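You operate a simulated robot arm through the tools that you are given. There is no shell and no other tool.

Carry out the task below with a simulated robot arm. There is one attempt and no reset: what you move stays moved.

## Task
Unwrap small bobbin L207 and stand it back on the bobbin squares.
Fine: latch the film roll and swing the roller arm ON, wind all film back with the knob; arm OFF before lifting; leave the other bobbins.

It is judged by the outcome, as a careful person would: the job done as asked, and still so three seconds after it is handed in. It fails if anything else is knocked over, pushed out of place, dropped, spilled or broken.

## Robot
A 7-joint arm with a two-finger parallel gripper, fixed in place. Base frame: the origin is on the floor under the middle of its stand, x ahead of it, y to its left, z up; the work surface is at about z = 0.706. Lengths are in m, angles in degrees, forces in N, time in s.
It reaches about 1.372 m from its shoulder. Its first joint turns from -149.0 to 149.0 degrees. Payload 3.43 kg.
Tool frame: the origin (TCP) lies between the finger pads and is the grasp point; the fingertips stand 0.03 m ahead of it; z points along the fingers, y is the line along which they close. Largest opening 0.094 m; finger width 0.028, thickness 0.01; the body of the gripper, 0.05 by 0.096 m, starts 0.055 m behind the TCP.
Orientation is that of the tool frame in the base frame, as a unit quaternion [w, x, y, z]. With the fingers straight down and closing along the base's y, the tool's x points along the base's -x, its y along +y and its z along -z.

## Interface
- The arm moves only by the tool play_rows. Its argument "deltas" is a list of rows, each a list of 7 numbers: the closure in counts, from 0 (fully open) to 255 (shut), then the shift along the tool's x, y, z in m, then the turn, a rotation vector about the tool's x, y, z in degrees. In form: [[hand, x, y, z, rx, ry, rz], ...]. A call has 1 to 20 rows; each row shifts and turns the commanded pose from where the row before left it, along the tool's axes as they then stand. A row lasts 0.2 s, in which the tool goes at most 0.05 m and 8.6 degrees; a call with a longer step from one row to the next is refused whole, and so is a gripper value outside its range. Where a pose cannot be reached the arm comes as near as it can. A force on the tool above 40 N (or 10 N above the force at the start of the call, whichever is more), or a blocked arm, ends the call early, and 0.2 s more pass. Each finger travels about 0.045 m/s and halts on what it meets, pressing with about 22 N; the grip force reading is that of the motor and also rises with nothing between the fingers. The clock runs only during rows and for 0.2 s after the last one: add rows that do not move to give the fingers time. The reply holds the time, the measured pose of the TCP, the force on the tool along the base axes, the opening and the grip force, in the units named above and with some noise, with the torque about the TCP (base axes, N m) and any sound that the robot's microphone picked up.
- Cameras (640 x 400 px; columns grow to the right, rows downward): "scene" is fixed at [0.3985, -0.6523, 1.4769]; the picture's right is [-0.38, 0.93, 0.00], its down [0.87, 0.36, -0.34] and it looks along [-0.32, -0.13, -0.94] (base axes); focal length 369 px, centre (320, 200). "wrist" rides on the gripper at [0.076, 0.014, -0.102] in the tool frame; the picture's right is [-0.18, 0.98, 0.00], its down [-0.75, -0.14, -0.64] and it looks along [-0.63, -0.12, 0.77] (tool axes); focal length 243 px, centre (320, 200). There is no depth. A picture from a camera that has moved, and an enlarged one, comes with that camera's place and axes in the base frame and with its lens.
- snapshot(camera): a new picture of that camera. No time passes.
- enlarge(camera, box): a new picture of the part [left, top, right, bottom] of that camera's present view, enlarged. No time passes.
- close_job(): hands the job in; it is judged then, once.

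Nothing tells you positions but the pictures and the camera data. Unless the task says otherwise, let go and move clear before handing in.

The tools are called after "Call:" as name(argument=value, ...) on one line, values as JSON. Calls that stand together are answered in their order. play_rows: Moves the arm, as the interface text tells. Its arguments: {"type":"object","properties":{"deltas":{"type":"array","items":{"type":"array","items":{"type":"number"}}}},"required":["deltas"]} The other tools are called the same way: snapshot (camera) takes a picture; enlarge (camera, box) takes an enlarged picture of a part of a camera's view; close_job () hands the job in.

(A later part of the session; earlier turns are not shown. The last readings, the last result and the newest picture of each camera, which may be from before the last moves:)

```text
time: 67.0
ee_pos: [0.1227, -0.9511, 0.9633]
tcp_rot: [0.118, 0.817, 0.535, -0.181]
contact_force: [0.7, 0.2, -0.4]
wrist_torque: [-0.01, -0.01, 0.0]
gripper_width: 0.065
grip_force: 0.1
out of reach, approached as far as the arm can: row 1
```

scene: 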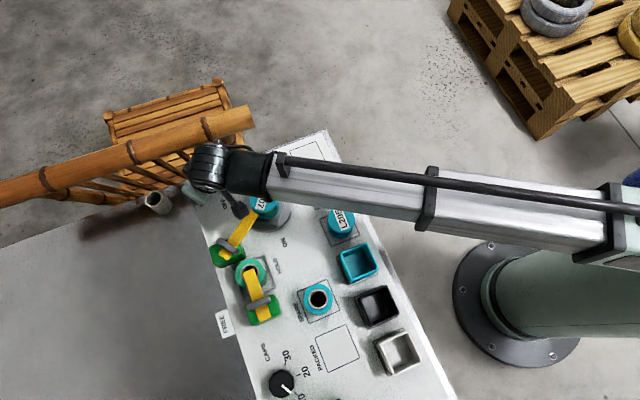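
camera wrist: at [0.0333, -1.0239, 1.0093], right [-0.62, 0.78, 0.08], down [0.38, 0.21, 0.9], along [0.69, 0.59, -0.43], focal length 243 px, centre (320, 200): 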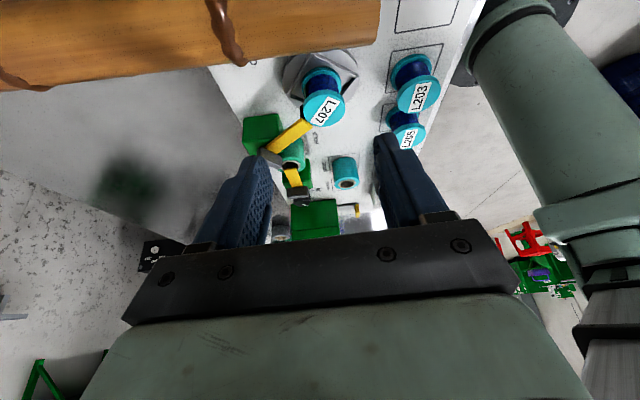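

Call:
play_rows(deltas=[[79, 0, 0, 0, 3.17, 0, 6.8], [79, 0, 0, 0, 3.17, 0, 6.8], [79, 0, 0, 0, 3.17, 0, 6.8], [79, 0.0206, 0.0251, -0.0096, 0, 0, 0], [79, 0.0206, 0.0251, -0.0096, 0, 0, 0], [79, 0.0206, 0.0251, -0.0096, 0, 0, 0], [79, 0.0206, 0.0251, -0.0096, 0, 0, 0], [79, 0.0153, 0, 0.0329, 0, 0, 0], [79, 0.0153, 0, 0.0329, 0, 0, 0], [79, 0.0153, 0, 0.0329, 0, 0, 0], [79, 0.0153, 0, 0.0329, 0, 0, 0], [79, 0, 0, 0, 0, 0, 0]])

Call:
snapshot(camera="wrist")

```text
time: 69.6
ee_pos: [0.2579, -0.9598, 0.8165]
tcp_rot: [0.081, 0.905, 0.366, -0.201]
contact_force: [0.0, 0.5, 0.5]
wrist_torque: [0.01, -0.01, 0.0]
gripper_width: 0.0651
grip_force: 0.1
```

```text
taken
camera wrist: at [0.349, -0.8917, 0.8783], right [0.56, -0.82, 0.08], down [-0.39, -0.18, 0.9], along [-0.73, -0.54, -0.43], focal length 243 px, centre (320, 200)
```

wrist: 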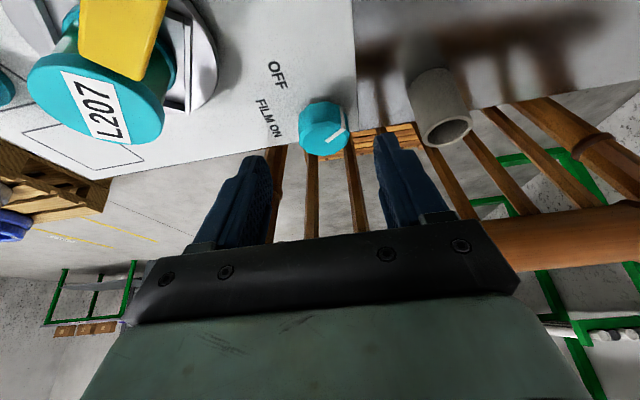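

Back at the knob. I'll descend, slide on, rotate the open hand to the start of a longer stroke and grip.

Call:
play_rows(deltas=[[79, 0.0151, 0, 0.0324, 0, 0, 0], [79, 0.0151, 0, 0.0324, 0, 0, 0], [79, 0, 0.0012, 0, 0, 0, 0], [79, -0.0114, 0, 0.0053, 0, 0, 0], [79, -0.0114, 0, 0.0053, 0, 0, 0], [79, -0.0114, 0, 0.0053, 0, 0, 0], [79, -0.0114, 0, 0.0053, 0, 0, 0], [79, 0, 0.0011, 0, 3.38, 0, 7.25], [79, 0, 0.0011, 0, 3.38, 0, 7.25], [79, 0, 0.0011, 0, 3.38, 0, 7.25], [79, 0, 0.0011, 0, 3.38, 0, 7.25], [79, 0, 0.0006, 0, 1.69, 0, 3.63], [150, 0, 0, 0, 0, 0, 0], [255, 0, 0, 0, 0, 0, 0], [255, 0, 0, 0, 0, 0, 0], [255, 0, 0, 0, 0, 0, 0]])

Call:
snapshot(camera="wrist")

```text
time: 73.0
ee_pos: [0.2257, -0.9991, 0.7466]
tcp_rot: [0.015, 0.974, 0.069, -0.215]
contact_force: [0.6, 0.4, 0.4]
wrist_torque: [-0.14, -0.09, 0.0]
gripper_width: 0.0443
grip_force: 45.0
```

```text
taken
camera wrist: at [0.337, -0.9986, 0.8069], right [-0.03, -1.0, 0.08], down [-0.43, 0.08, 0.9], along [-0.9, -0.01, -0.43], focal length 243 px, centre (320, 200)
```

wrist: 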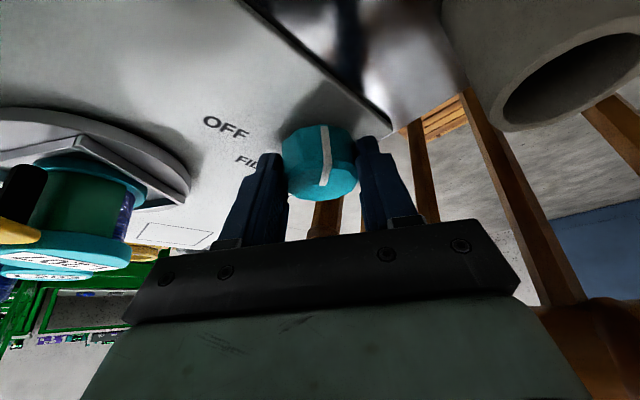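

Call:
enlarge(camera="wrist", box=[0, 100, 200, 290])

Call:
play_rows(deltas=[[255, 0, -0.0007, 0, -2.11, 0, -4.53], [255, 0, -0.0007, 0, -2.11, 0, -4.53], [255, 0, -0.0007, 0, -2.11, 0, -4.53], [255, 0, 0, 0, 0, 0, 0]])

Call:
enlarge(camera="wrist", box=[0, 60, 240, 290])

```text
2.11 times, centred on (100, 195) of wrist
camera zoom: at [0.337, -0.9986, 0.8069], right [-0.03, -1.0, 0.08], down [-0.43, 0.08, 0.9], along [-0.9, -0.01, -0.43], focal length 511 px, centre (783, 210)
```

zoom: 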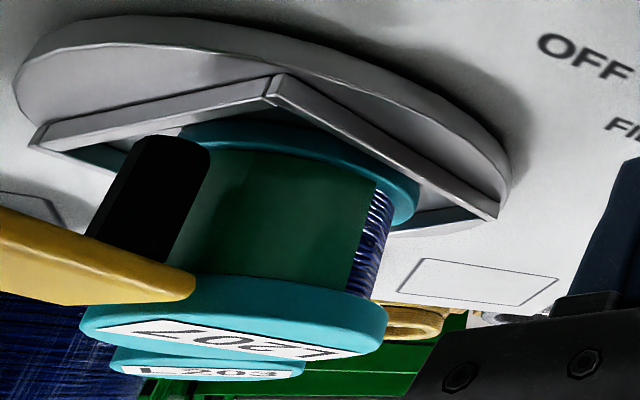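

```text
time: 74.0
ee_pos: [0.2246, -0.9966, 0.7472]
tcp_rot: [0.042, 0.956, 0.195, -0.213]
contact_force: [-4.5, 6.3, 3.6]
wrist_torque: [-0.14, -0.51, -0.05]
gripper_width: 0.0441
grip_force: 45.2
```

```text
1.74 times, centred on (120, 175) of wrist
camera zoom: at [0.3322, -0.9671, 0.8068], right [0.23, -0.97, 0.08], down [-0.43, -0.03, 0.9], along [-0.87, -0.24, -0.43], focal length 422 px, centre (668, 244)
```

zoom: 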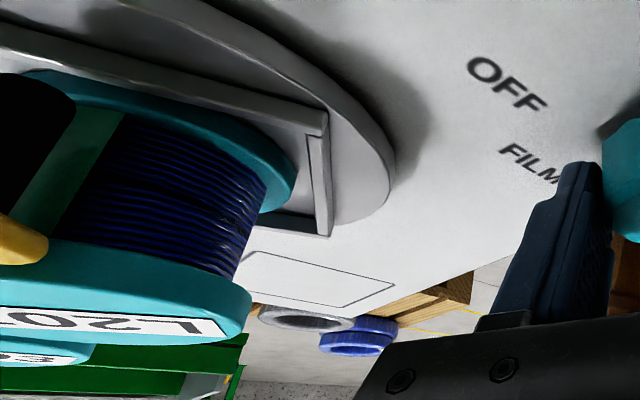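

L207's blue thread is being exposed as the knob turns. I'll continue the stroke.

Call:
play_rows(deltas=[[255, 0, -0.001, 0, -2.96, 0, -6.34], [255, 0, -0.001, 0, -2.96, 0, -6.34], [255, 0, -0.001, 0, -2.96, 0, -6.34], [255, 0, -0.001, 0, -2.96, 0, -6.34], [255, 0, 0, 0, 0, 0, 0]])

Call:
snapshot(camera="wrist")

```text
time: 75.2
ee_pos: [0.221, -0.9948, 0.7471]
tcp_rot: [0.093, 0.881, 0.421, -0.195]
contact_force: [-6.1, 9.8, -4.6]
wrist_torque: [-0.63, 0.35, -0.07]
gripper_width: 0.0443
grip_force: 45.2
```

```text
taken
camera wrist: at [0.3022, -0.9161, 0.807], right [0.66, -0.75, 0.08], down [-0.37, -0.23, 0.9], along [-0.65, -0.62, -0.43], focal length 243 px, centre (320, 200)
```

wrist: 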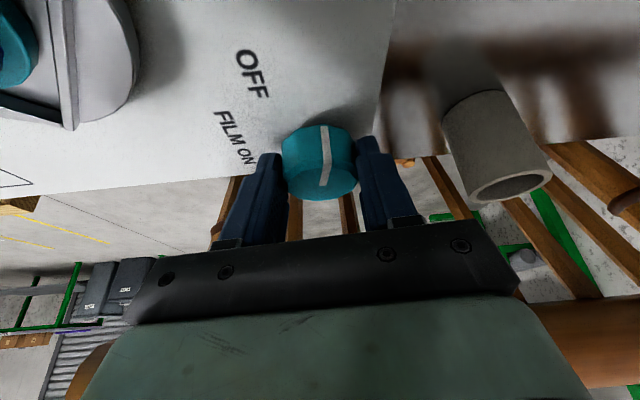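

Call:
play_rows(deltas=[[255, 0, -0.001, 0, -2.96, 0, -6.34], [255, 0, -0.001, 0, -2.96, 0, -6.34], [255, 0, -0.001, 0, -2.96, 0, -6.34], [255, 0, -0.001, 0, -2.96, 0, -6.34], [255, 0, 0, 0, 0, 0, 0], [150, 0, 0, 0, 0, 0, 0], [79, 0, 0, 0, 0, 0, 0], [79, 0, 0, 0, 0, 0, 0]])

Call:
snapshot(camera="scene")

Call:
enlarge(camera="scene", box=[190, 170, 310, 260])

```text
time: 77.0
ee_pos: [0.2178, -0.992, 0.7453]
tcp_rot: [0.138, 0.753, 0.621, -0.168]
contact_force: [-0.3, 0.7, -0.5]
wrist_torque: [0.01, 0.03, 0.0]
gripper_width: 0.0648
grip_force: 0.1
```

```text
taken
```

scene: 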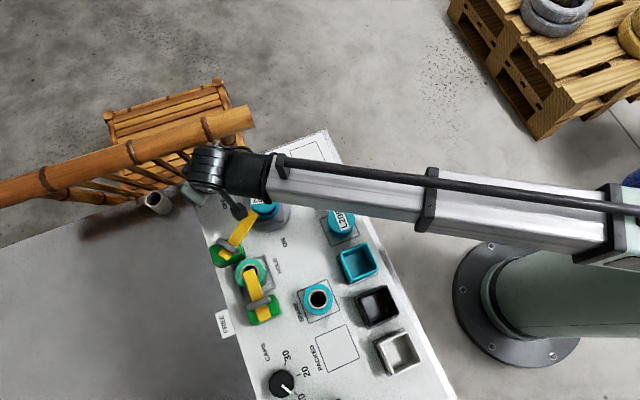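

```text
4.44 times, centred on (250, 215) of scene
camera zoom: at [0.3985, -0.6523, 1.4769], right [-0.38, 0.93, 0.0], down [0.87, 0.36, -0.34], along [-0.32, -0.13, -0.94], focal length 1641 px, centre (631, 133)
```

zoom: 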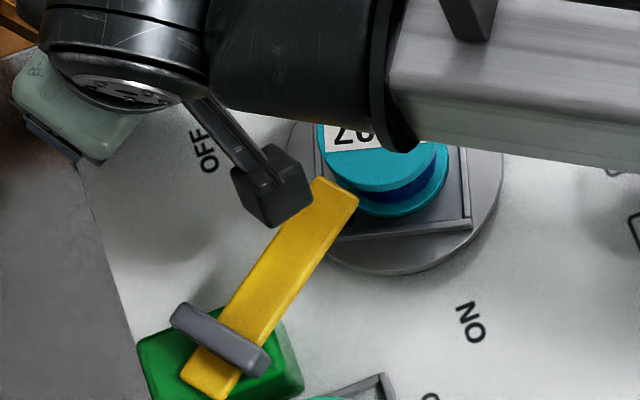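

Blue thread is now visible on this side. I'll rotate the open hand back to the stroke start, where the camera sees L207's side closely.

Call:
play_rows(deltas=[[79, 0, 0.0011, 0, 3.38, 0, 7.25], [79, 0, 0.0011, 0, 3.38, 0, 7.25], [79, 0, 0.0011, 0, 3.38, 0, 7.25], [79, 0, 0.0011, 0, 3.38, 0, 7.25], [79, 0, 0.0011, 0, 3.38, 0, 7.25], [79, 0, 0.0011, 0, 3.38, 0, 7.25], [79, 0, 0.0011, 0, 3.38, 0, 7.25], [79, 0, 0.0011, 0, 3.38, 0, 7.25], [79, 0, 0.0011, 0, 3.38, 0, 7.25], [79, 0, 0, 0, 0, 0, 0]])

Call:
snapshot(camera="wrist")

Call:
enlarge(camera="wrist", box=[0, 80, 240, 290])

```text
time: 79.2
ee_pos: [0.2255, -0.9997, 0.7466]
tcp_rot: [0.013, 0.974, 0.059, -0.216]
contact_force: [0.3, 0.5, -1.0]
wrist_torque: [0.01, 0.01, -0.01]
gripper_width: 0.0649
grip_force: 0.1
```

```text
taken
camera wrist: at [0.3381, -1.0002, 0.8069], right [-0.05, -1.0, 0.08], down [-0.43, 0.09, 0.9], along [-0.9, 0.01, -0.43], focal length 243 px, centre (320, 200)
```

wrist: 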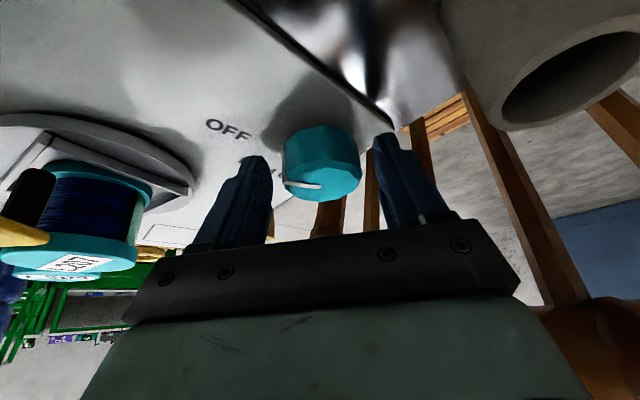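

```text
1.90 times, centred on (120, 185) of wrist
camera zoom: at [0.3381, -1.0002, 0.8069], right [-0.05, -1.0, 0.08], down [-0.43, 0.09, 0.9], along [-0.9, 0.01, -0.43], focal length 462 px, centre (701, 229)
```

zoom: 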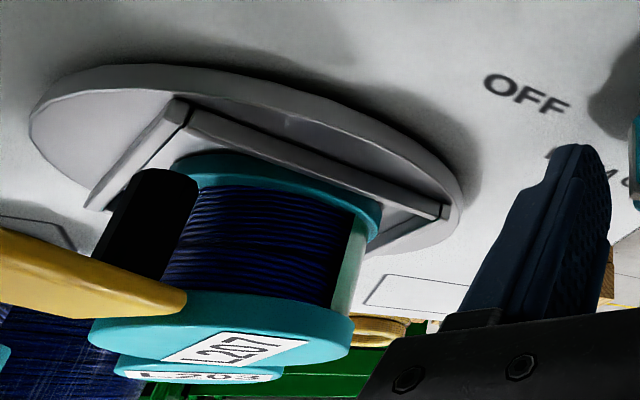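

Most of L207 is now blue, with only a strip of green left, roughly 45° of arc. I'll grip and turn again, checking as I go.

Call:
play_rows(deltas=[[150, 0, 0, 0, 0, 0, 0], [255, 0, 0, 0, 0, 0, 0], [255, 0, 0, 0, 0, 0, 0], [255, 0, 0, 0, 0, 0, 0], [255, 0, -0.0007, 0, -2.11, 0, -4.53], [255, 0, -0.0007, 0, -2.11, 0, -4.53], [255, 0, 0, 0, 0, 0, 0]])

Call:
enlarge(camera="wrist", box=[0, 80, 240, 290])

```text
time: 80.8
ee_pos: [0.2241, -0.9974, 0.7466]
tcp_rot: [0.032, 0.966, 0.145, -0.213]
contact_force: [-1.3, -8.4, 3.5]
wrist_torque: [0.35, -0.46, 0.1]
gripper_width: 0.0446
grip_force: 45.1
```

```text
1.90 times, centred on (120, 185) of wrist
camera zoom: at [0.3361, -0.9791, 0.8068], right [0.13, -0.99, 0.08], down [-0.43, 0.01, 0.9], along [-0.89, -0.15, -0.43], focal length 462 px, centre (701, 229)
```

zoom: 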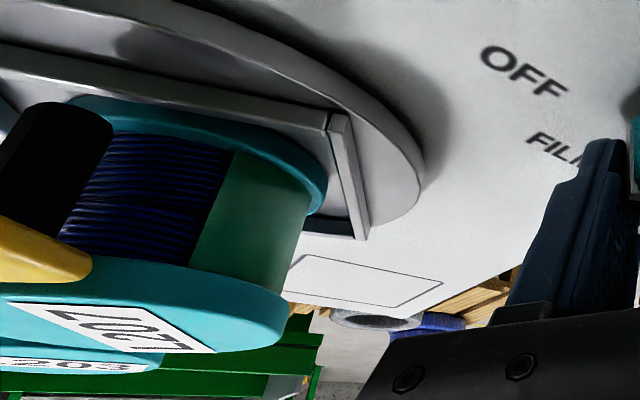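

Call:
play_rows(deltas=[[255, 0, -0.0007, 0, -2.11, 0, -4.53], [255, 0, -0.0007, 0, -2.11, 0, -4.53], [255, 0, 0, 0, 0, 0, 0]])

Call:
enlarge(camera="wrist", box=[0, 40, 240, 250])

```text
time: 81.6
ee_pos: [0.2257, -0.9968, 0.7465]
tcp_rot: [0.051, 0.949, 0.229, -0.211]
contact_force: [2.9, -4.9, 3.4]
wrist_torque: [-0.29, 0.69, 0.04]
gripper_width: 0.0442
grip_force: 45.6
```

```text
1.90 times, centred on (120, 145) of wrist
camera zoom: at [0.3304, -0.9585, 0.8069], right [0.3, -0.95, 0.08], down [-0.43, -0.06, 0.9], along [-0.85, -0.3, -0.43], focal length 462 px, centre (701, 305)
```

zoom: 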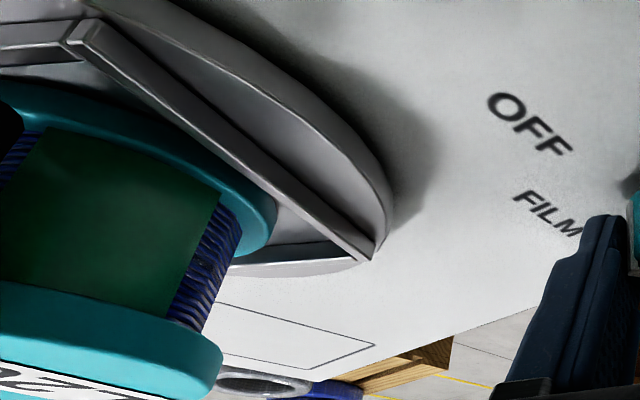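

Both edges of the remaining film are visible, about 90–100° of arc. I'll complete this stroke.

Call:
play_rows(deltas=[[255, 0, -0.00105, 0, -3.17, 0, -6.8], [255, 0, -0.00105, 0, -3.17, 0, -6.8], [255, 0, -0.00105, 0, -3.17, 0, -6.8], [255, 0, -0.00105, 0, -3.17, 0, -6.8], [255, 0, -0.00105, 0, -3.17, 0, -6.8], [255, 0, -0.00105, 0, -3.17, 0, -6.8], [255, 0, -0.00105, 0, -3.17, 0, -6.8], [255, 0, 0, 0, 0, 0, 0]])

```text
time: 83.4
ee_pos: [0.2176, -0.9902, 0.7469]
tcp_rot: [0.138, 0.75, 0.625, -0.166]
contact_force: [-17.5, 3.1, 2.4]
wrist_torque: [-0.87, -0.2, -0.17]
gripper_width: 0.0443
grip_force: 44.9
```

Call:
play_rows(deltas=[[150, 0, -0.0008, 0, 0, 0, 0], [79, 0, 0, 0, 0, 0, 0], [79, 0, 0, 0, 0, 0, 0], [79, 0, 0.0011, 0, 3.38, 0, 7.25], [79, 0, 0.0011, 0, 3.38, 0, 7.25], [79, 0, 0.0011, 0, 3.38, 0, 7.25], [79, 0, 0.0011, 0, 3.38, 0, 7.25], [79, 0, 0.0011, 0, 3.38, 0, 7.25], [79, 0, 0.0011, 0, 3.38, 0, 7.25], [79, 0, 0.0011, 0, 3.38, 0, 7.25], [79, 0, 0.0011, 0, 3.38, 0, 7.25], [79, 0, 0.0011, 0, 3.38, 0, 7.25], [79, 0, 0, 0, 0, 0, 0]])

Call:
snapshot(camera="wrist")

Call:
enlarge(camera="wrist", box=[0, 80, 240, 290])

```text
time: 86.2
ee_pos: [0.2255, -0.9961, 0.7458]
tcp_rot: [0.014, 0.974, 0.063, -0.216]
contact_force: [0.3, -0.1, 0.0]
wrist_torque: [0.05, -0.01, -0.01]
gripper_width: 0.0648
grip_force: 0.1
```

```text
taken
camera wrist: at [0.3373, -0.9976, 0.8073], right [-0.04, -1.0, 0.08], down [-0.43, 0.09, 0.9], along [-0.9, 0.0, -0.43], focal length 243 px, centre (320, 200)
```

wrist: 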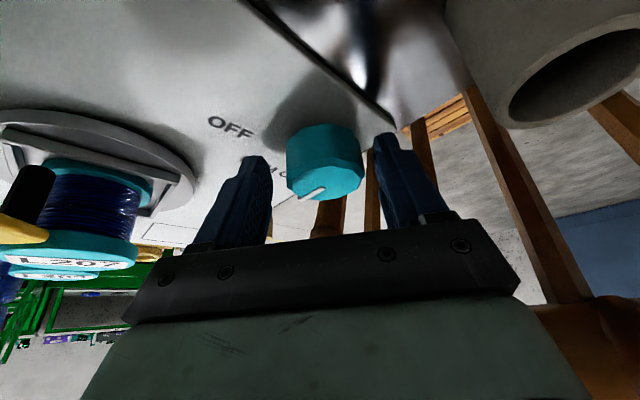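

```text
1.90 times, centred on (120, 185) of wrist
camera zoom: at [0.3373, -0.9976, 0.8073], right [-0.04, -1.0, 0.08], down [-0.43, 0.09, 0.9], along [-0.9, 0.0, -0.43], focal length 462 px, centre (701, 229)
```

zoom: 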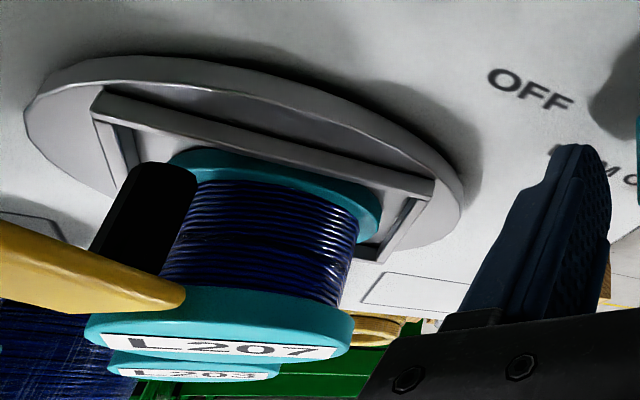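

This side is now entirely blue, but a remnant may be hidden on the far side. I'll do another full stroke to be sure.

Call:
play_rows(deltas=[[150, 0, 0, 0, 0, 0, 0], [255, 0, 0, 0, 0, 0, 0], [255, 0, 0, 0, 0, 0, 0], [255, 0, 0, 0, 0, 0, 0], [255, 0, -0.0007, 0, -2.11, 0, -4.53], [255, 0, -0.0007, 0, -2.11, 0, -4.53], [255, 0, 0, 0, 0, 0, 0]])

Call:
enlarge(camera="wrist", box=[0, 60, 240, 270])

```text
time: 87.8
ee_pos: [0.2248, -0.9976, 0.7474]
tcp_rot: [0.035, 0.965, 0.15, -0.215]
contact_force: [0.4, -29.0, 10.8]
wrist_torque: [0.6, -0.59, 0.25]
gripper_width: 0.0446
grip_force: 44.4
```

```text
1.90 times, centred on (120, 165) of wrist
camera zoom: at [0.3353, -0.9777, 0.8072], right [0.14, -0.99, 0.08], down [-0.44, 0.01, 0.9], along [-0.89, -0.16, -0.43], focal length 462 px, centre (701, 267)
```

zoom: 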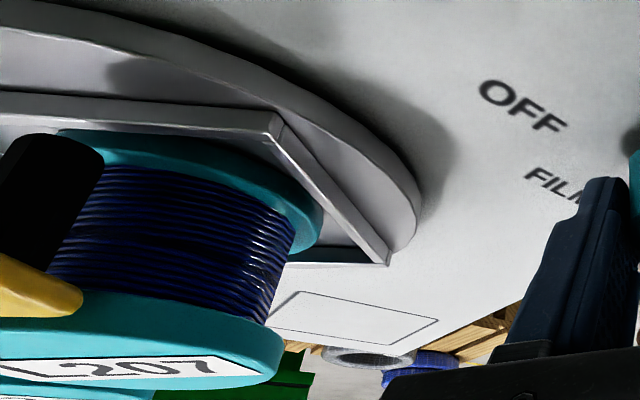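

Call:
play_rows(deltas=[[255, -0.0005, 0.0022, 0.0003, 0, 0, 0], [255, 0, -0.0007, 0, -2.11, 0, -4.53], [255, 0, -0.0007, 0, -2.11, 0, -4.53], [255, 0, 0, 0, 0, 0, 0]])

Call:
enlarge(camera="wrist", box=[0, 40, 240, 250])

```text
time: 88.8
ee_pos: [0.2235, -0.9963, 0.7472]
tcp_rot: [0.052, 0.948, 0.233, -0.21]
contact_force: [-1.2, -6.9, 16.4]
wrist_torque: [-0.93, 0.81, 0.05]
gripper_width: 0.0449
grip_force: 45.3
```

```text
1.90 times, centred on (120, 145) of wrist
camera zoom: at [0.3296, -0.9577, 0.8071], right [0.31, -0.95, 0.08], down [-0.43, -0.07, 0.9], along [-0.85, -0.31, -0.43], focal length 462 px, centre (701, 305)
```

zoom: 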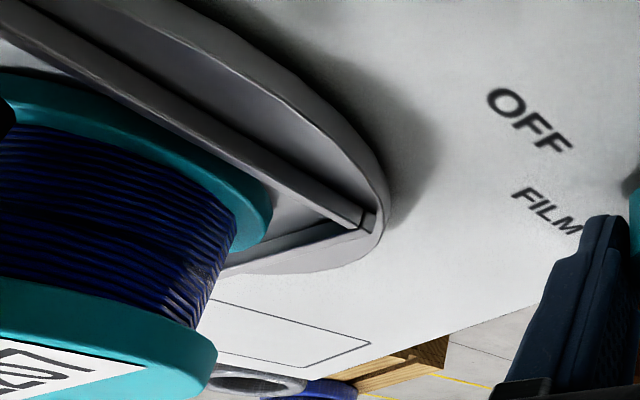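

The side that should still have carried film is now plain blue. I'll turn a little further for margin, then release and inspect all around.

Call:
play_rows(deltas=[[255, 0, -0.001, 0, -2.96, 0, -6.34], [255, 0, -0.001, 0, -2.96, 0, -6.34], [255, 0, -0.001, 0, -2.96, 0, -6.34], [255, 0, -0.001, 0, -2.96, 0, -6.34], [255, 0, 0, 0, 0, 0, 0]])

Call:
snapshot(camera="wrist")

```text
time: 90.0
ee_pos: [0.2214, -0.993, 0.7459]
tcp_rot: [0.1, 0.863, 0.456, -0.19]
contact_force: [-11.7, 8.5, 8.9]
wrist_torque: [-0.08, -0.21, -0.13]
gripper_width: 0.0443
grip_force: 44.9
```

```text
taken
camera wrist: at [0.2956, -0.9092, 0.8073], right [0.72, -0.69, 0.08], down [-0.35, -0.26, 0.9], along [-0.6, -0.67, -0.43], focal length 243 px, centre (320, 200)
```

wrist: 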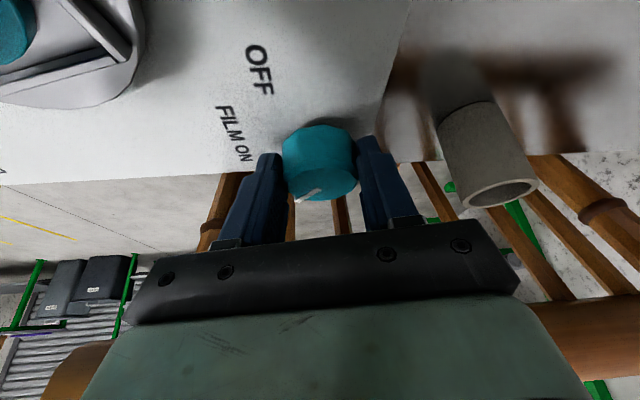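

Knob total is now about 228°. I'll release, slide out, lift, and inspect L207 from two sides.

Call:
play_rows(deltas=[[150, 0, 0, 0, 0, 0, 0], [79, 0, 0, 0, 0, 0, 0], [79, 0, 0, 0, 0, 0, 0], [79, 0, 0.0008, 0, 2.45, 0, 5.26], [79, 0, 0.0008, 0, 2.45, 0, 5.26], [79, 0.0227, 0, -0.0106, 0, 0, 0], [79, 0.0227, 0, -0.0106, 0, 0, 0], [79, -0.0169, 0, -0.03625, 0, 0, 0], [79, -0.0169, 0, -0.03625, 0, 0, 0], [79, -0.0169, 0, -0.03625, 0, 0, 0], [79, 0.0288, -0.0222, -0.0134, 0, 0, 0], [79, 0.0288, -0.0222, -0.0134, 0, 0, 0], [79, 0.0288, -0.0222, -0.0134, 0, 0, 0], [79, 0.0288, -0.0222, -0.0134, 0, 0, 0], [79, 0.0288, -0.0222, -0.0134, 0, 0, 0], [79, 0, 0, 0, 0, 0, 0]])

Call:
snapshot(camera="wrist")

Call:
enlarge(camera="wrist", box=[240, 50, 400, 170])

```text
time: 93.4
ee_pos: [0.2977, -0.7699, 0.8659]
tcp_rot: [0.081, 0.905, 0.365, -0.201]
contact_force: [0.4, -0.1, 0.3]
wrist_torque: [0.02, 0.0, 0.02]
gripper_width: 0.0651
grip_force: 0.1
```

```text
taken
camera wrist: at [0.3883, -0.7032, 0.9264], right [0.56, -0.82, 0.08], down [-0.39, -0.18, 0.9], along [-0.73, -0.54, -0.43], focal length 243 px, centre (320, 200)
```

wrist: 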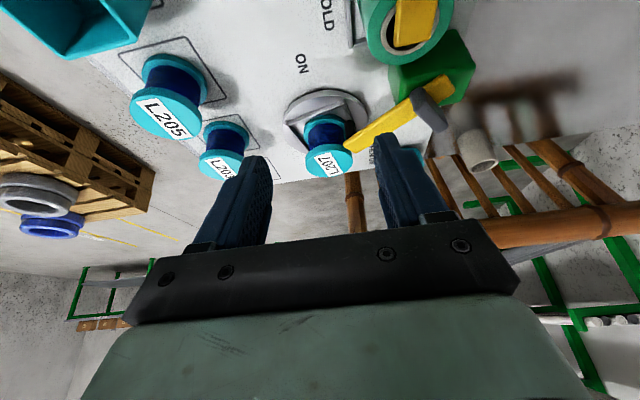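

```text
3.33 times, centred on (320, 110) of wrist
camera zoom: at [0.3883, -0.7032, 0.9264], right [0.56, -0.82, 0.08], down [-0.39, -0.18, 0.9], along [-0.73, -0.54, -0.43], focal length 809 px, centre (320, 500)
```

zoom: 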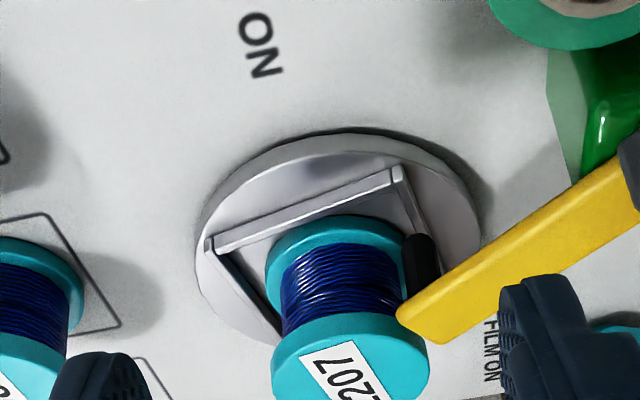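

This side is all blue. Now I'll arc around to the opposite side.

Call:
play_rows(deltas=[[79, -0.0011, -0.0174, 0.0005, -3.38, 0, -7.25], [79, -0.0011, -0.0174, 0.0005, -3.38, 0, -7.25], [79, -0.0011, -0.0174, 0.0005, -3.38, 0, -7.25], [79, -0.0011, -0.0174, 0.0005, -3.38, 0, -7.25], [79, -0.0011, -0.0174, 0.0005, -3.38, 0, -7.25], [79, -0.0011, -0.0174, 0.0005, -3.38, 0, -7.25], [79, -0.0011, -0.0174, 0.0005, -3.38, 0, -7.25], [79, -0.0011, -0.0174, 0.0005, -3.38, 0, -7.25], [79, -0.0011, -0.0174, 0.0005, -3.38, 0, -7.25], [79, -0.0011, -0.0174, 0.0005, -3.38, 0, -7.25], [79, -0.0011, -0.0174, 0.0005, -3.38, 0, -7.25], [79, -0.0011, -0.0174, 0.0005, -3.38, 0, -7.25], [79, -0.0011, -0.0174, 0.0005, -3.38, 0, -7.25], [79, -0.0011, -0.0174, 0.0005, -3.38, 0, -7.25], [79, 0, 0, 0, 0, 0, 0]])

Call:
snapshot(camera="wrist")

Call:
enlarge(camera="wrist", box=[240, 50, 400, 170])

Call:
snapshot(camera="scene")

```text
time: 96.6
ee_pos: [0.0913, -0.8043, 0.8663]
tcp_rot: [0.212, 0.203, 0.955, -0.045]
contact_force: [-0.7, -0.1, 0.3]
wrist_torque: [-0.01, -0.03, 0.04]
gripper_width: 0.0651
grip_force: 0.0
```

```text
taken
camera wrist: at [-0.0058, -0.7467, 0.9264], right [0.55, 0.83, 0.08], down [0.32, -0.3, 0.9], along [0.77, -0.47, -0.43], focal length 243 px, centre (320, 200)
```

wrist: 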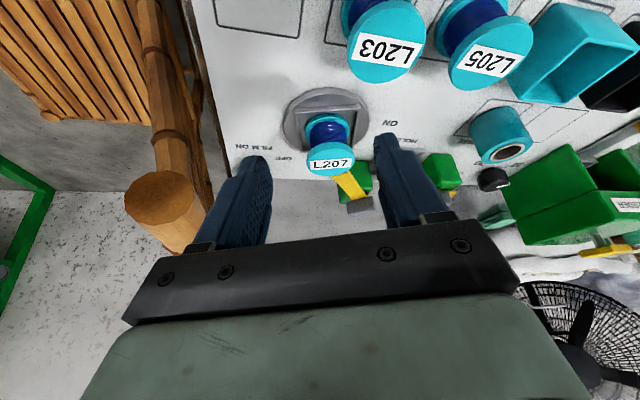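

```text
3.33 times, centred on (320, 110) of wrist
camera zoom: at [-0.0058, -0.7467, 0.9264], right [0.55, 0.83, 0.08], down [0.32, -0.3, 0.9], along [0.77, -0.47, -0.43], focal length 809 px, centre (320, 500)
```

zoom: 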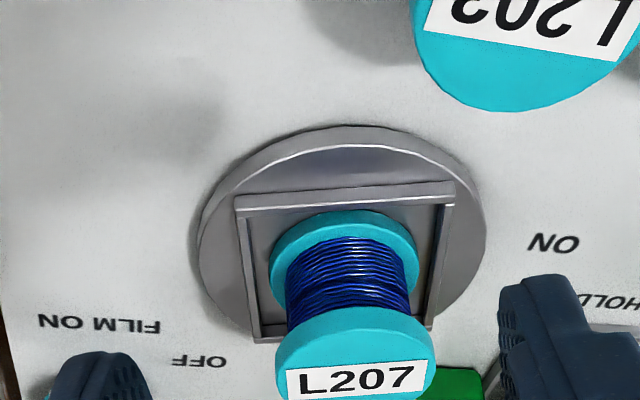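

```text
taken
```

scene: 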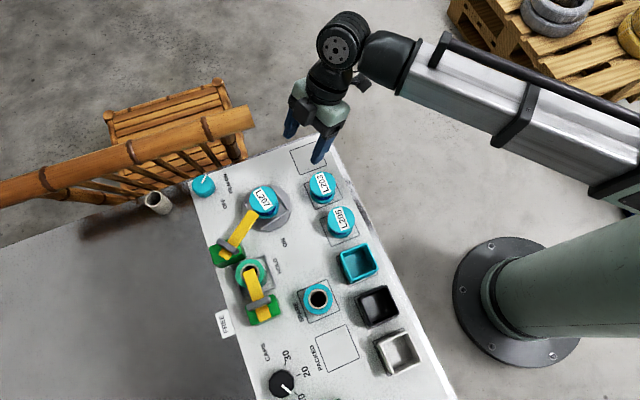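

L207 is plain blue thread all around, so the film is off. Next is the roller arm OFF; I'll return above its handle and align to the ON orientation.

Call:
play_rows(deltas=[[140, 0, 0, 0, 0, 6.25, 0], [140, 0, 0, 0, 0, 6.25, 0], [140, 0, 0, 0, 0, 6.25, 0], [140, 0, 0, 0, 0, 6.25, 0], [140, 0, 0, -0.045, 0, 0, 0], [140, 0, 0, 0, 0, 0, 8.4], [140, 0, 0, 0, 0, 0, 8.4], [140, 0, 0, 0, 0, 0, 8.4], [140, 0, 0, 0, 0, 0, 8.4], [140, 0, 0, 0, 0, 0, 8.4], [140, 0, 0, 0, 0, 0, 8.4], [140, 0, 0, 0, 0, 0, 8.4], [140, 0, 0, 0, 0, 0, 8.4], [140, 0, 0, 0, 0, 0, 8.4], [140, -0.0048, 0.0398, 0, 0, 0, 0], [140, -0.0048, 0.0398, 0, 0, 0, 0], [140, -0.0048, 0.0398, 0, 0, 0, 0], [140, -0.0048, 0.0398, 0, 0, 0, 0], [140, -0.0048, 0.0398, 0, 0, 0, 0], [140, -0.0048, 0.0398, 0, 0, 0, 0]])

Call:
snapshot(camera="wrist")

Call:
enlarge(camera="wrist", box=[240, 50, 400, 170])

```text
time: 100.8
ee_pos: [0.3234, -0.8753, 0.9118]
tcp_rot: [-0.001, 0.765, 0.644, 0.0]
contact_force: [0.2, 0.7, -0.3]
wrist_torque: [0.0, -0.03, 0.03]
gripper_width: 0.0421
grip_force: 0.1
```

```text
taken
camera wrist: at [0.3491, -0.8035, 1.0134], right [0.94, -0.35, 0.0], down [-0.27, -0.72, 0.64], along [-0.22, -0.6, -0.77], focal length 243 px, centre (320, 200)
```

wrist: 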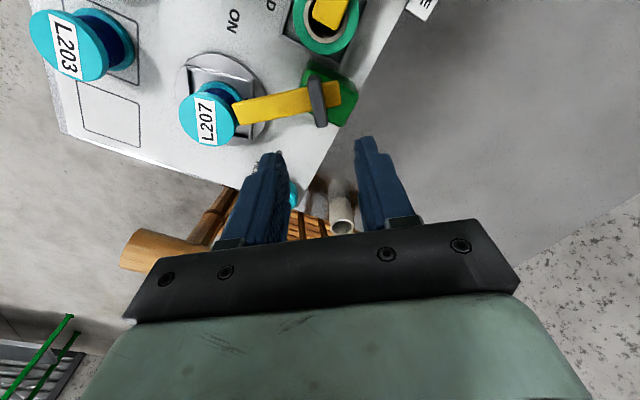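

```text
3.33 times, centred on (320, 110) of wrist
camera zoom: at [0.3491, -0.8035, 1.0134], right [0.94, -0.35, 0.0], down [-0.27, -0.72, 0.64], along [-0.22, -0.6, -0.77], focal length 809 px, centre (320, 500)
```

zoom: 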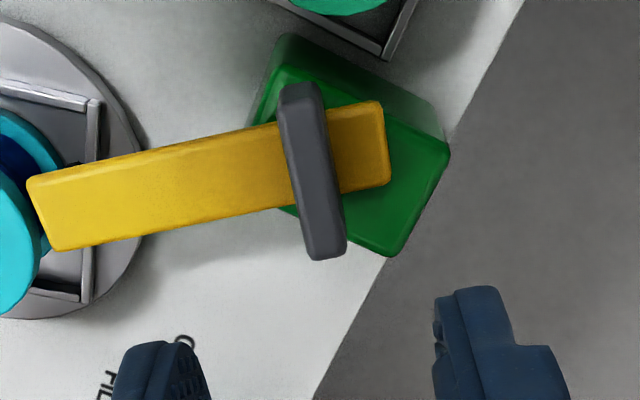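

The handle is within 2 mm of the tool axis and well aligned. I'll lower and grip.

Call:
play_rows(deltas=[[140, 0.002, -0.0011, 0, 0, 0, 0.8], [140, 0, 0, 0.04, 0, 0, 0], [140, 0, 0, 0.04, 0, 0, 0], [140, 0, 0, 0.02, 0, 0, 0], [140, 0, 0, 0.0085, 0, 0, 0], [140, 0, 0, 0, 0, 0, 0], [200, 0, 0, 0, 0, 0, 0], [255, 0, 0, 0, 0, 0, 0], [255, 0, 0, 0, 0, 0, 0], [255, 0, 0, 0, 0, 0, 0]])

Call:
enlarge(camera="wrist", box=[200, 40, 440, 200])

```text
time: 103.0
ee_pos: [0.3223, -0.8724, 0.8033]
tcp_rot: [0.0, 0.768, 0.64, 0.0]
contact_force: [3.5, -2.0, -0.6]
wrist_torque: [-0.07, -0.08, 1.07]
gripper_width: 0.0125
grip_force: 45.3
```

```text
2.50 times, centred on (320, 120) of wrist
camera zoom: at [0.3488, -0.8012, 0.9055], right [0.93, -0.36, 0.0], down [-0.28, -0.72, 0.64], along [-0.23, -0.6, -0.77], focal length 606 px, centre (320, 400)
```

zoom: 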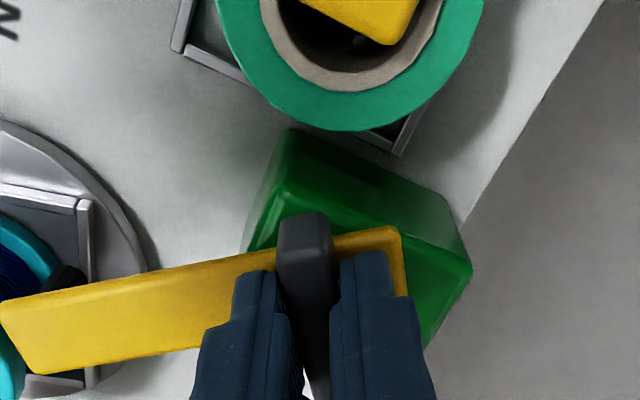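

Gripped. Swinging the arm back toward OFF, counter-clockwise.

Call:
play_rows(deltas=[[255, 0, 0, 0, 0, 0, -4], [255, 0, 0, 0, 0, 0, -5], [255, 0, 0, 0, 0, 0, -5], [255, 0, 0, 0, 0, 0, -5], [255, 0, 0, 0, 0, 0, 0]])

Call:
enlarge(camera="wrist", box=[80, 0, 340, 190])

```text
time: 104.2
ee_pos: [0.3217, -0.873, 0.8037]
tcp_rot: [0.0, 0.652, 0.758, -0.001]
contact_force: [-0.5, -11.7, 13.9]
wrist_torque: [1.09, 0.21, 0.02]
gripper_width: 0.0117
grip_force: 44.5
```

```text
2.11 times, centred on (210, 95) of wrist
camera zoom: at [0.3238, -0.796, 0.9054], right [1.0, -0.04, 0.0], down [-0.03, -0.77, 0.64], along [-0.02, -0.64, -0.77], focal length 511 px, centre (552, 421)
```

zoom: 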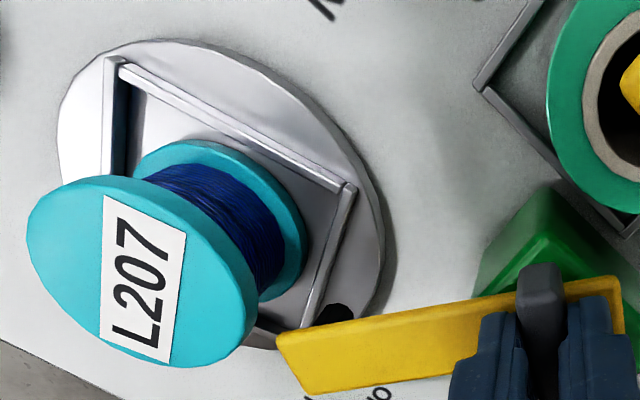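

Call:
play_rows(deltas=[[255, -0.001, 0, -0.001, 0, 0, -4], [255, 0, 0, 0, 0, 0, -5], [255, 0, 0, 0, 0, 0, -5], [255, 0, 0, 0, 0, 0, -5], [255, 0, 0, 0, 0, 0, -5], [255, 0, 0, 0, 0, 0, 0]])

```text
time: 105.6
ee_pos: [0.3211, -0.8731, 0.803]
tcp_rot: [0.0, 0.48, 0.877, 0.0]
contact_force: [-10.7, -6.3, -0.8]
wrist_torque: [-1.2, -0.46, 0.0]
gripper_width: 0.0116
grip_force: 44.3
```

Call:
play_rows(deltas=[[255, 0, -0.0008, 0, 0, 0, -4], [255, 0, 0, 0, 0, 0, -5], [255, 0, 0, 0, 0, 0, -5], [255, 0, 0, 0, 0, 0, -4], [255, 0, 0, 0, 0, 0, -3], [255, 0, 0, 0, 0, 0, 0]])

Call:
enlarge(camera="wrist", box=[80, 0, 340, 190])

```text
time: 107.0
ee_pos: [0.3225, -0.8738, 0.8034]
tcp_rot: [0.001, 0.313, 0.95, 0.0]
contact_force: [-5.5, 0.0, 1.3]
wrist_torque: [0.41, 0.58, -1.4]
gripper_width: 0.0122
grip_force: 45.1
```

```text
2.11 times, centred on (210, 95) of wrist
camera zoom: at [0.2679, -0.8172, 0.9055], right [0.73, 0.68, 0.0], down [0.52, -0.56, 0.64], along [0.44, -0.47, -0.77], focal length 511 px, centre (552, 421)
```

zoom: 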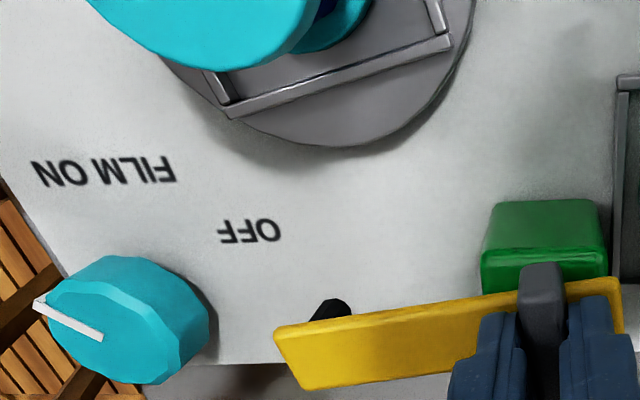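

The torque is -1.4 N·m, so the arm is at its OFF stop. I'll ease off, release and lift.

Call:
play_rows(deltas=[[255, 0, 0, 0, 0, 0, 1.5], [200, 0, 0, 0, 0, 0, 0], [140, 0, 0, 0, 0, 0, 0], [140, 0, 0, 0, 0, 0, 0], [140, 0, 0, -0.02, 0, 0, 0], [140, 0, 0, -0.03, 0, 0, 0], [140, 0, 0, -0.04, 0, 0, 0], [0, 0, 0, -0.04, 0, 0, 0], [0, 0, 0, 0, 0, 0, 0], [0, 0, 0, 0, 0, 0, 0]])

Call:
snapshot(camera="wrist")

Call:
snapshot(camera="scene")

```text
time: 109.2
ee_pos: [0.3223, -0.8729, 0.9328]
tcp_rot: [0.001, 0.325, 0.946, 0.0]
contact_force: [0.0, 0.8, 0.6]
wrist_torque: [-0.05, 0.01, -0.02]
gripper_width: 0.0935
grip_force: 0.1
```

```text
taken
camera wrist: at [0.2697, -0.8156, 1.0353], right [0.75, 0.66, 0.0], down [0.51, -0.57, 0.64], along [0.42, -0.48, -0.77], focal length 243 px, centre (320, 200)
```

wrist: 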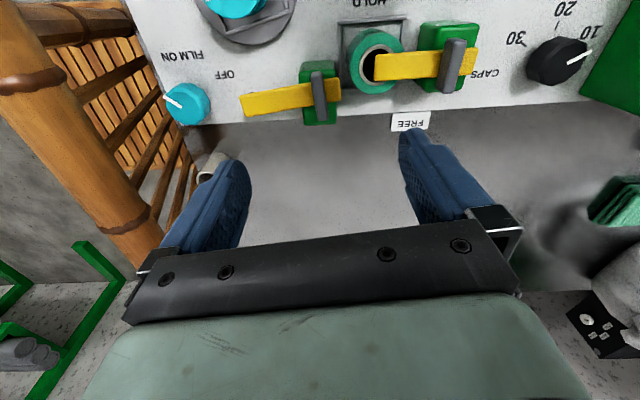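

```text
taken
```

scene: 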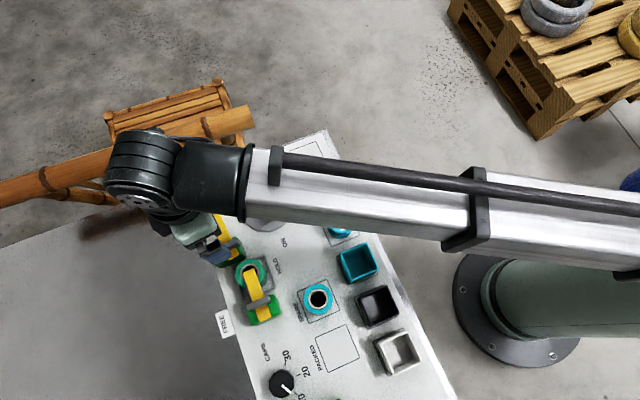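

The roller arm is OFF. Next I'll hover above L207 with the fingers aligned at az -45°, clear of the neighbours, and check centring.

Call:
play_rows(deltas=[[40, 0, 0, 0, 0, 0, 8.1], [40, 0, 0, 0, 0, 0, 8.1], [40, 0, 0, 0, 0, 0, 8.1], [40, 0, 0, 0, 0, 0, 8.1], [40, 0, 0, 0, 0, 0, 8.1], [40, 0, 0, 0, 0, 0, 8.1], [40, 0, 0, 0, 0, 0, 8.1], [40, 0, 0, 0, 0, 0, 8.1], [40, 0, 0, 0, 0, 0, 8.1], [40, 0, 0, 0, 0, 0, 8.1], [40, 0, 0, 0, 0, 0, 8.1], [40, 0, 0, 0, 0, 0, 8.1], [40, -0.0236, -0.0318, 0, 0, 0, 0], [40, -0.0236, -0.0318, 0, 0, 0, 0], [40, -0.0236, -0.0318, 0, 0, 0, 0], [40, 0, 0, 0, 0, 0, 0]])

Call:
snapshot(camera="wrist")

Call:
enlarge(camera="wrist", box=[240, 20, 400, 140])

```text
time: 112.6
ee_pos: [0.2049, -0.8533, 0.9354]
tcp_rot: [0.0, 0.925, 0.381, 0.0]
contact_force: [0.7, -0.5, 0.5]
wrist_torque: [-0.01, 0.01, 0.03]
gripper_width: 0.079
grip_force: 0.1
```

```text
taken
camera wrist: at [0.2678, -0.8108, 1.0378], right [0.56, -0.83, 0.0], down [-0.63, -0.43, 0.64], along [-0.53, -0.36, -0.77], focal length 243 px, centre (320, 200)
```

wrist: 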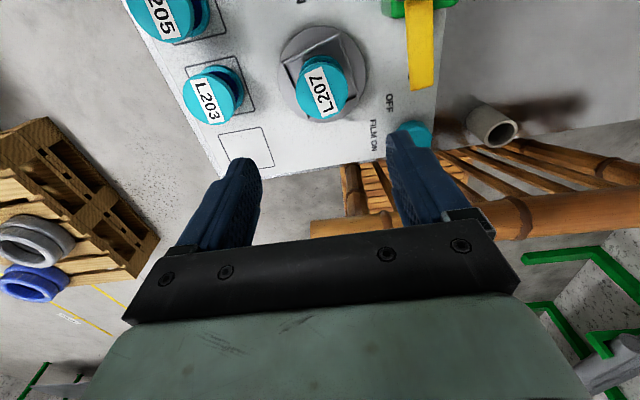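

```text
3.33 times, centred on (320, 80) of wrist
camera zoom: at [0.2678, -0.8108, 1.0378], right [0.56, -0.83, 0.0], down [-0.63, -0.43, 0.64], along [-0.53, -0.36, -0.77], focal length 809 px, centre (320, 600)
```

zoom: 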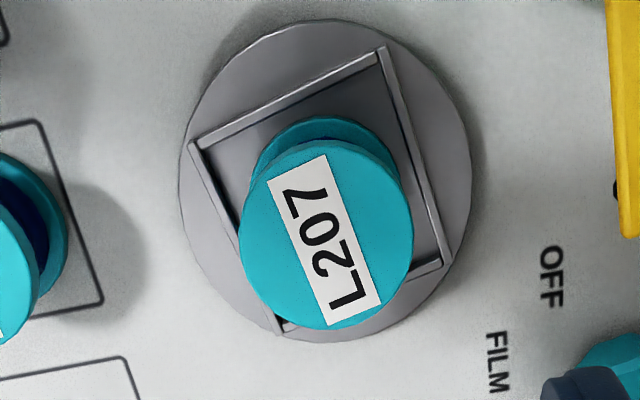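

L207's centre is at about (0.2045, -0.857). I'll correct the offset and descend with the fingers on either side of its top flange.

Call:
play_rows(deltas=[[40, -0.0029, 0.0023, 0, 0, 0, 0], [40, 0, 0, 0.04, 0, 0, 0], [40, 0, 0, 0.04, 0, 0, 0], [40, 0, 0, 0.04, 0, 0, 0], [40, 0, 0, 0.03, 0, 0, 0], [40, 0, 0, 0, 0, 0, 0]])

Call:
snapshot(camera="wrist")

Call:
enlarge(camera="wrist", box=[220, 80, 420, 230])

```text
time: 114.0
ee_pos: [0.2049, -0.8599, 0.7839]
tcp_rot: [0.0, 0.925, 0.381, 0.001]
contact_force: [-0.8, -0.7, 0.1]
wrist_torque: [-0.02, 0.0, -0.02]
gripper_width: 0.0793
grip_force: 0.1
```

```text
taken
camera wrist: at [0.2676, -0.8159, 0.8864], right [0.56, -0.83, 0.0], down [-0.63, -0.43, 0.64], along [-0.53, -0.36, -0.77], focal length 243 px, centre (320, 200)
```

wrist: 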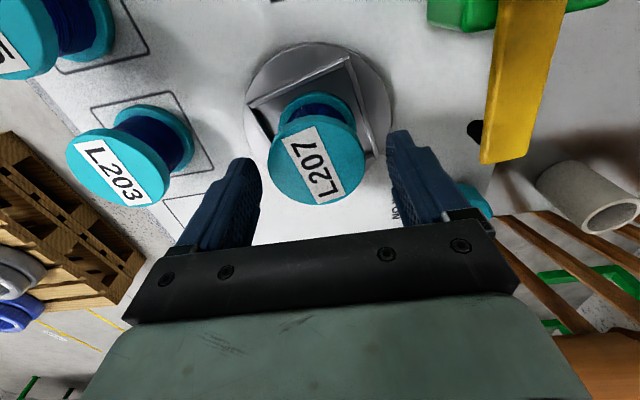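

```text
2.67 times, centred on (320, 155) of wrist
camera zoom: at [0.2676, -0.8159, 0.8864], right [0.56, -0.83, 0.0], down [-0.63, -0.43, 0.64], along [-0.53, -0.36, -0.77], focal length 647 px, centre (320, 320)
```

zoom: 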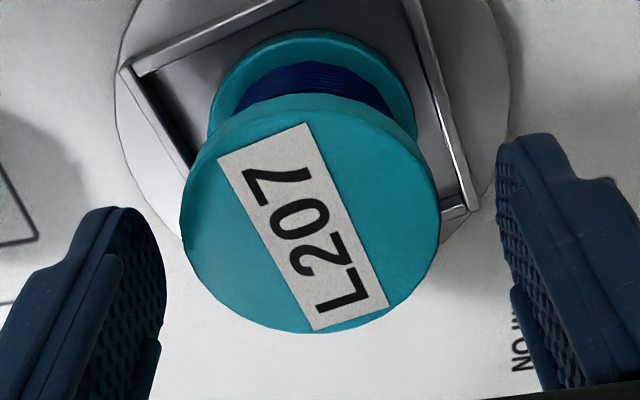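

Call:
play_rows(deltas=[[40, -0.0006, -0.002, 0, 0, 0, 0], [40, 0, 0, 0.011, 0, 0, 0], [40, 0, 0, 0.01, 0, 0, 0], [40, 0, 0, 0, 0, 0, 0]])

Call:
snapshot(camera="wrist")

Call:
enlarge(camera="wrist", box=[220, 80, 420, 230])

```text
time: 115.0
ee_pos: [0.2019, -0.86, 0.763]
tcp_rot: [0.001, 0.924, 0.381, 0.0]
contact_force: [0.9, 0.0, -0.1]
wrist_torque: [-0.06, 0.01, 0.0]
gripper_width: 0.079
grip_force: 0.0
```

```text
taken
camera wrist: at [0.2654, -0.816, 0.8653], right [0.56, -0.83, 0.0], down [-0.63, -0.43, 0.64], along [-0.53, -0.36, -0.77], focal length 243 px, centre (320, 200)
```

wrist: 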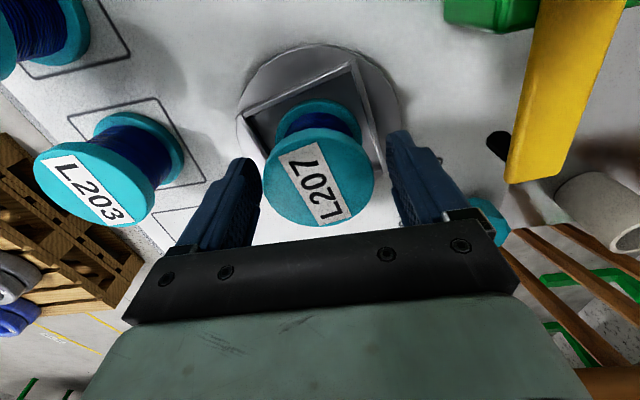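

```text
2.67 times, centred on (320, 155) of wrist
camera zoom: at [0.2654, -0.816, 0.8653], right [0.56, -0.83, 0.0], down [-0.63, -0.43, 0.64], along [-0.53, -0.36, -0.77], focal length 647 px, centre (320, 320)
```

zoom: 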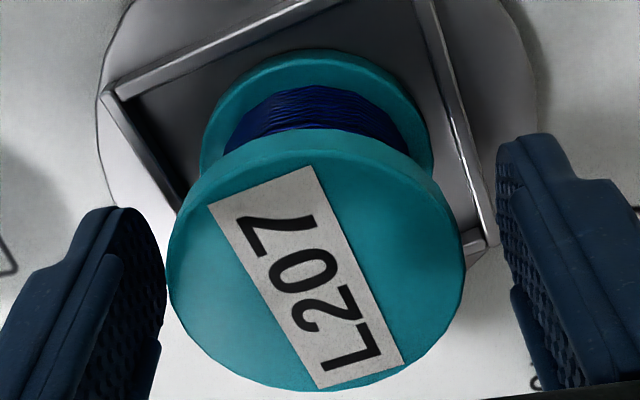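

Centred to within about 1.5 mm. I'll apply the final correction and close gently on the flange.

Call:
play_rows(deltas=[[40, 0, -0.0013, 0, 0, 0, 0], [80, 0, 0, 0, 0, 0, 0], [120, 0, 0, 0, 0, 0, 0], [255, 0, 0, 0, 0, 0, 0], [255, 0, 0, 0, 0, 0, 0], [255, 0, 0, 0, 0, 0, 0]])

Call:
snapshot(camera="wrist")

```text
time: 116.4
ee_pos: [0.2013, -0.8568, 0.7629]
tcp_rot: [0.0, 0.924, 0.382, 0.0]
contact_force: [-0.5, 0.7, 0.3]
wrist_torque: [0.0, -0.01, 0.03]
gripper_width: 0.0564
grip_force: 22.2
```

```text
taken
camera wrist: at [0.2644, -0.8149, 0.8653], right [0.56, -0.83, 0.0], down [-0.63, -0.43, 0.64], along [-0.53, -0.36, -0.77], focal length 243 px, centre (320, 200)
```

wrist: 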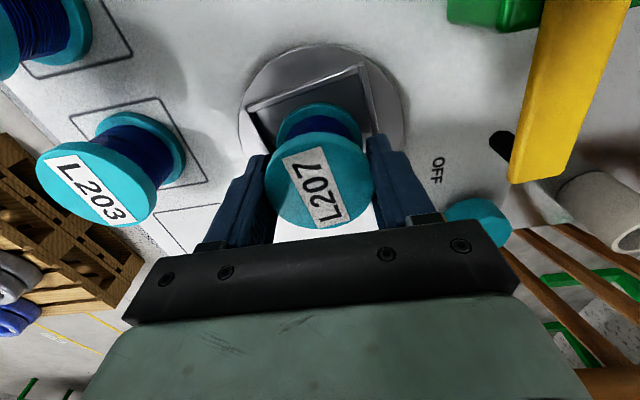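

L207 is gripped at 56 mm with no side load. I'll lift it slowly and check.

Call:
play_rows(deltas=[[255, 0, 0, 0, 0, 0, 0], [255, 0, 0, -0.005, 0, 0, 0], [255, 0, 0, -0.01, 0, 0, 0], [255, 0, 0, -0.015, 0, 0, 0], [255, 0, 0, 0, 0, 0, 0]])

Call:
snapshot(camera="wrist")

Call:
snapshot(camera="scene")

```text
time: 117.6
ee_pos: [0.2, -0.8573, 0.7933]
tcp_rot: [0.0, 0.925, 0.38, 0.001]
contact_force: [-0.1, 0.5, -1.3]
wrist_torque: [0.0, -0.02, 0.01]
gripper_width: 0.0563
grip_force: 22.3
```

```text
taken
camera wrist: at [0.2642, -0.8148, 0.8961], right [0.56, -0.83, 0.0], down [-0.63, -0.43, 0.64], along [-0.53, -0.36, -0.77], focal length 243 px, centre (320, 200)
```

wrist: 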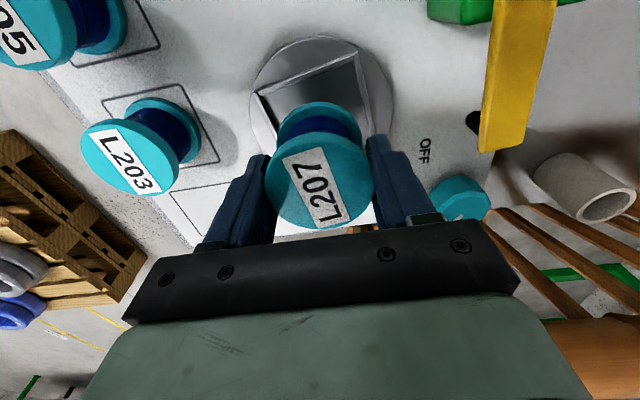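

```text
taken
```

scene: 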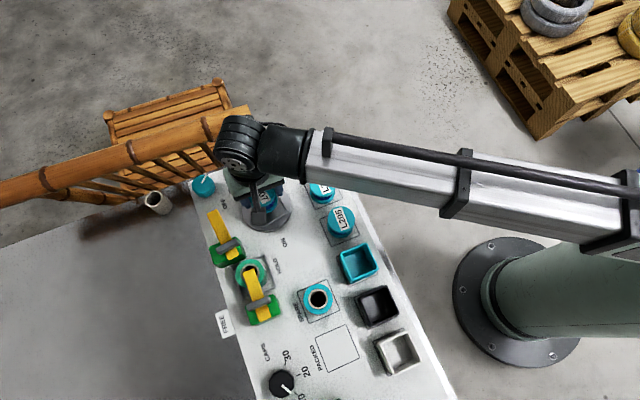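

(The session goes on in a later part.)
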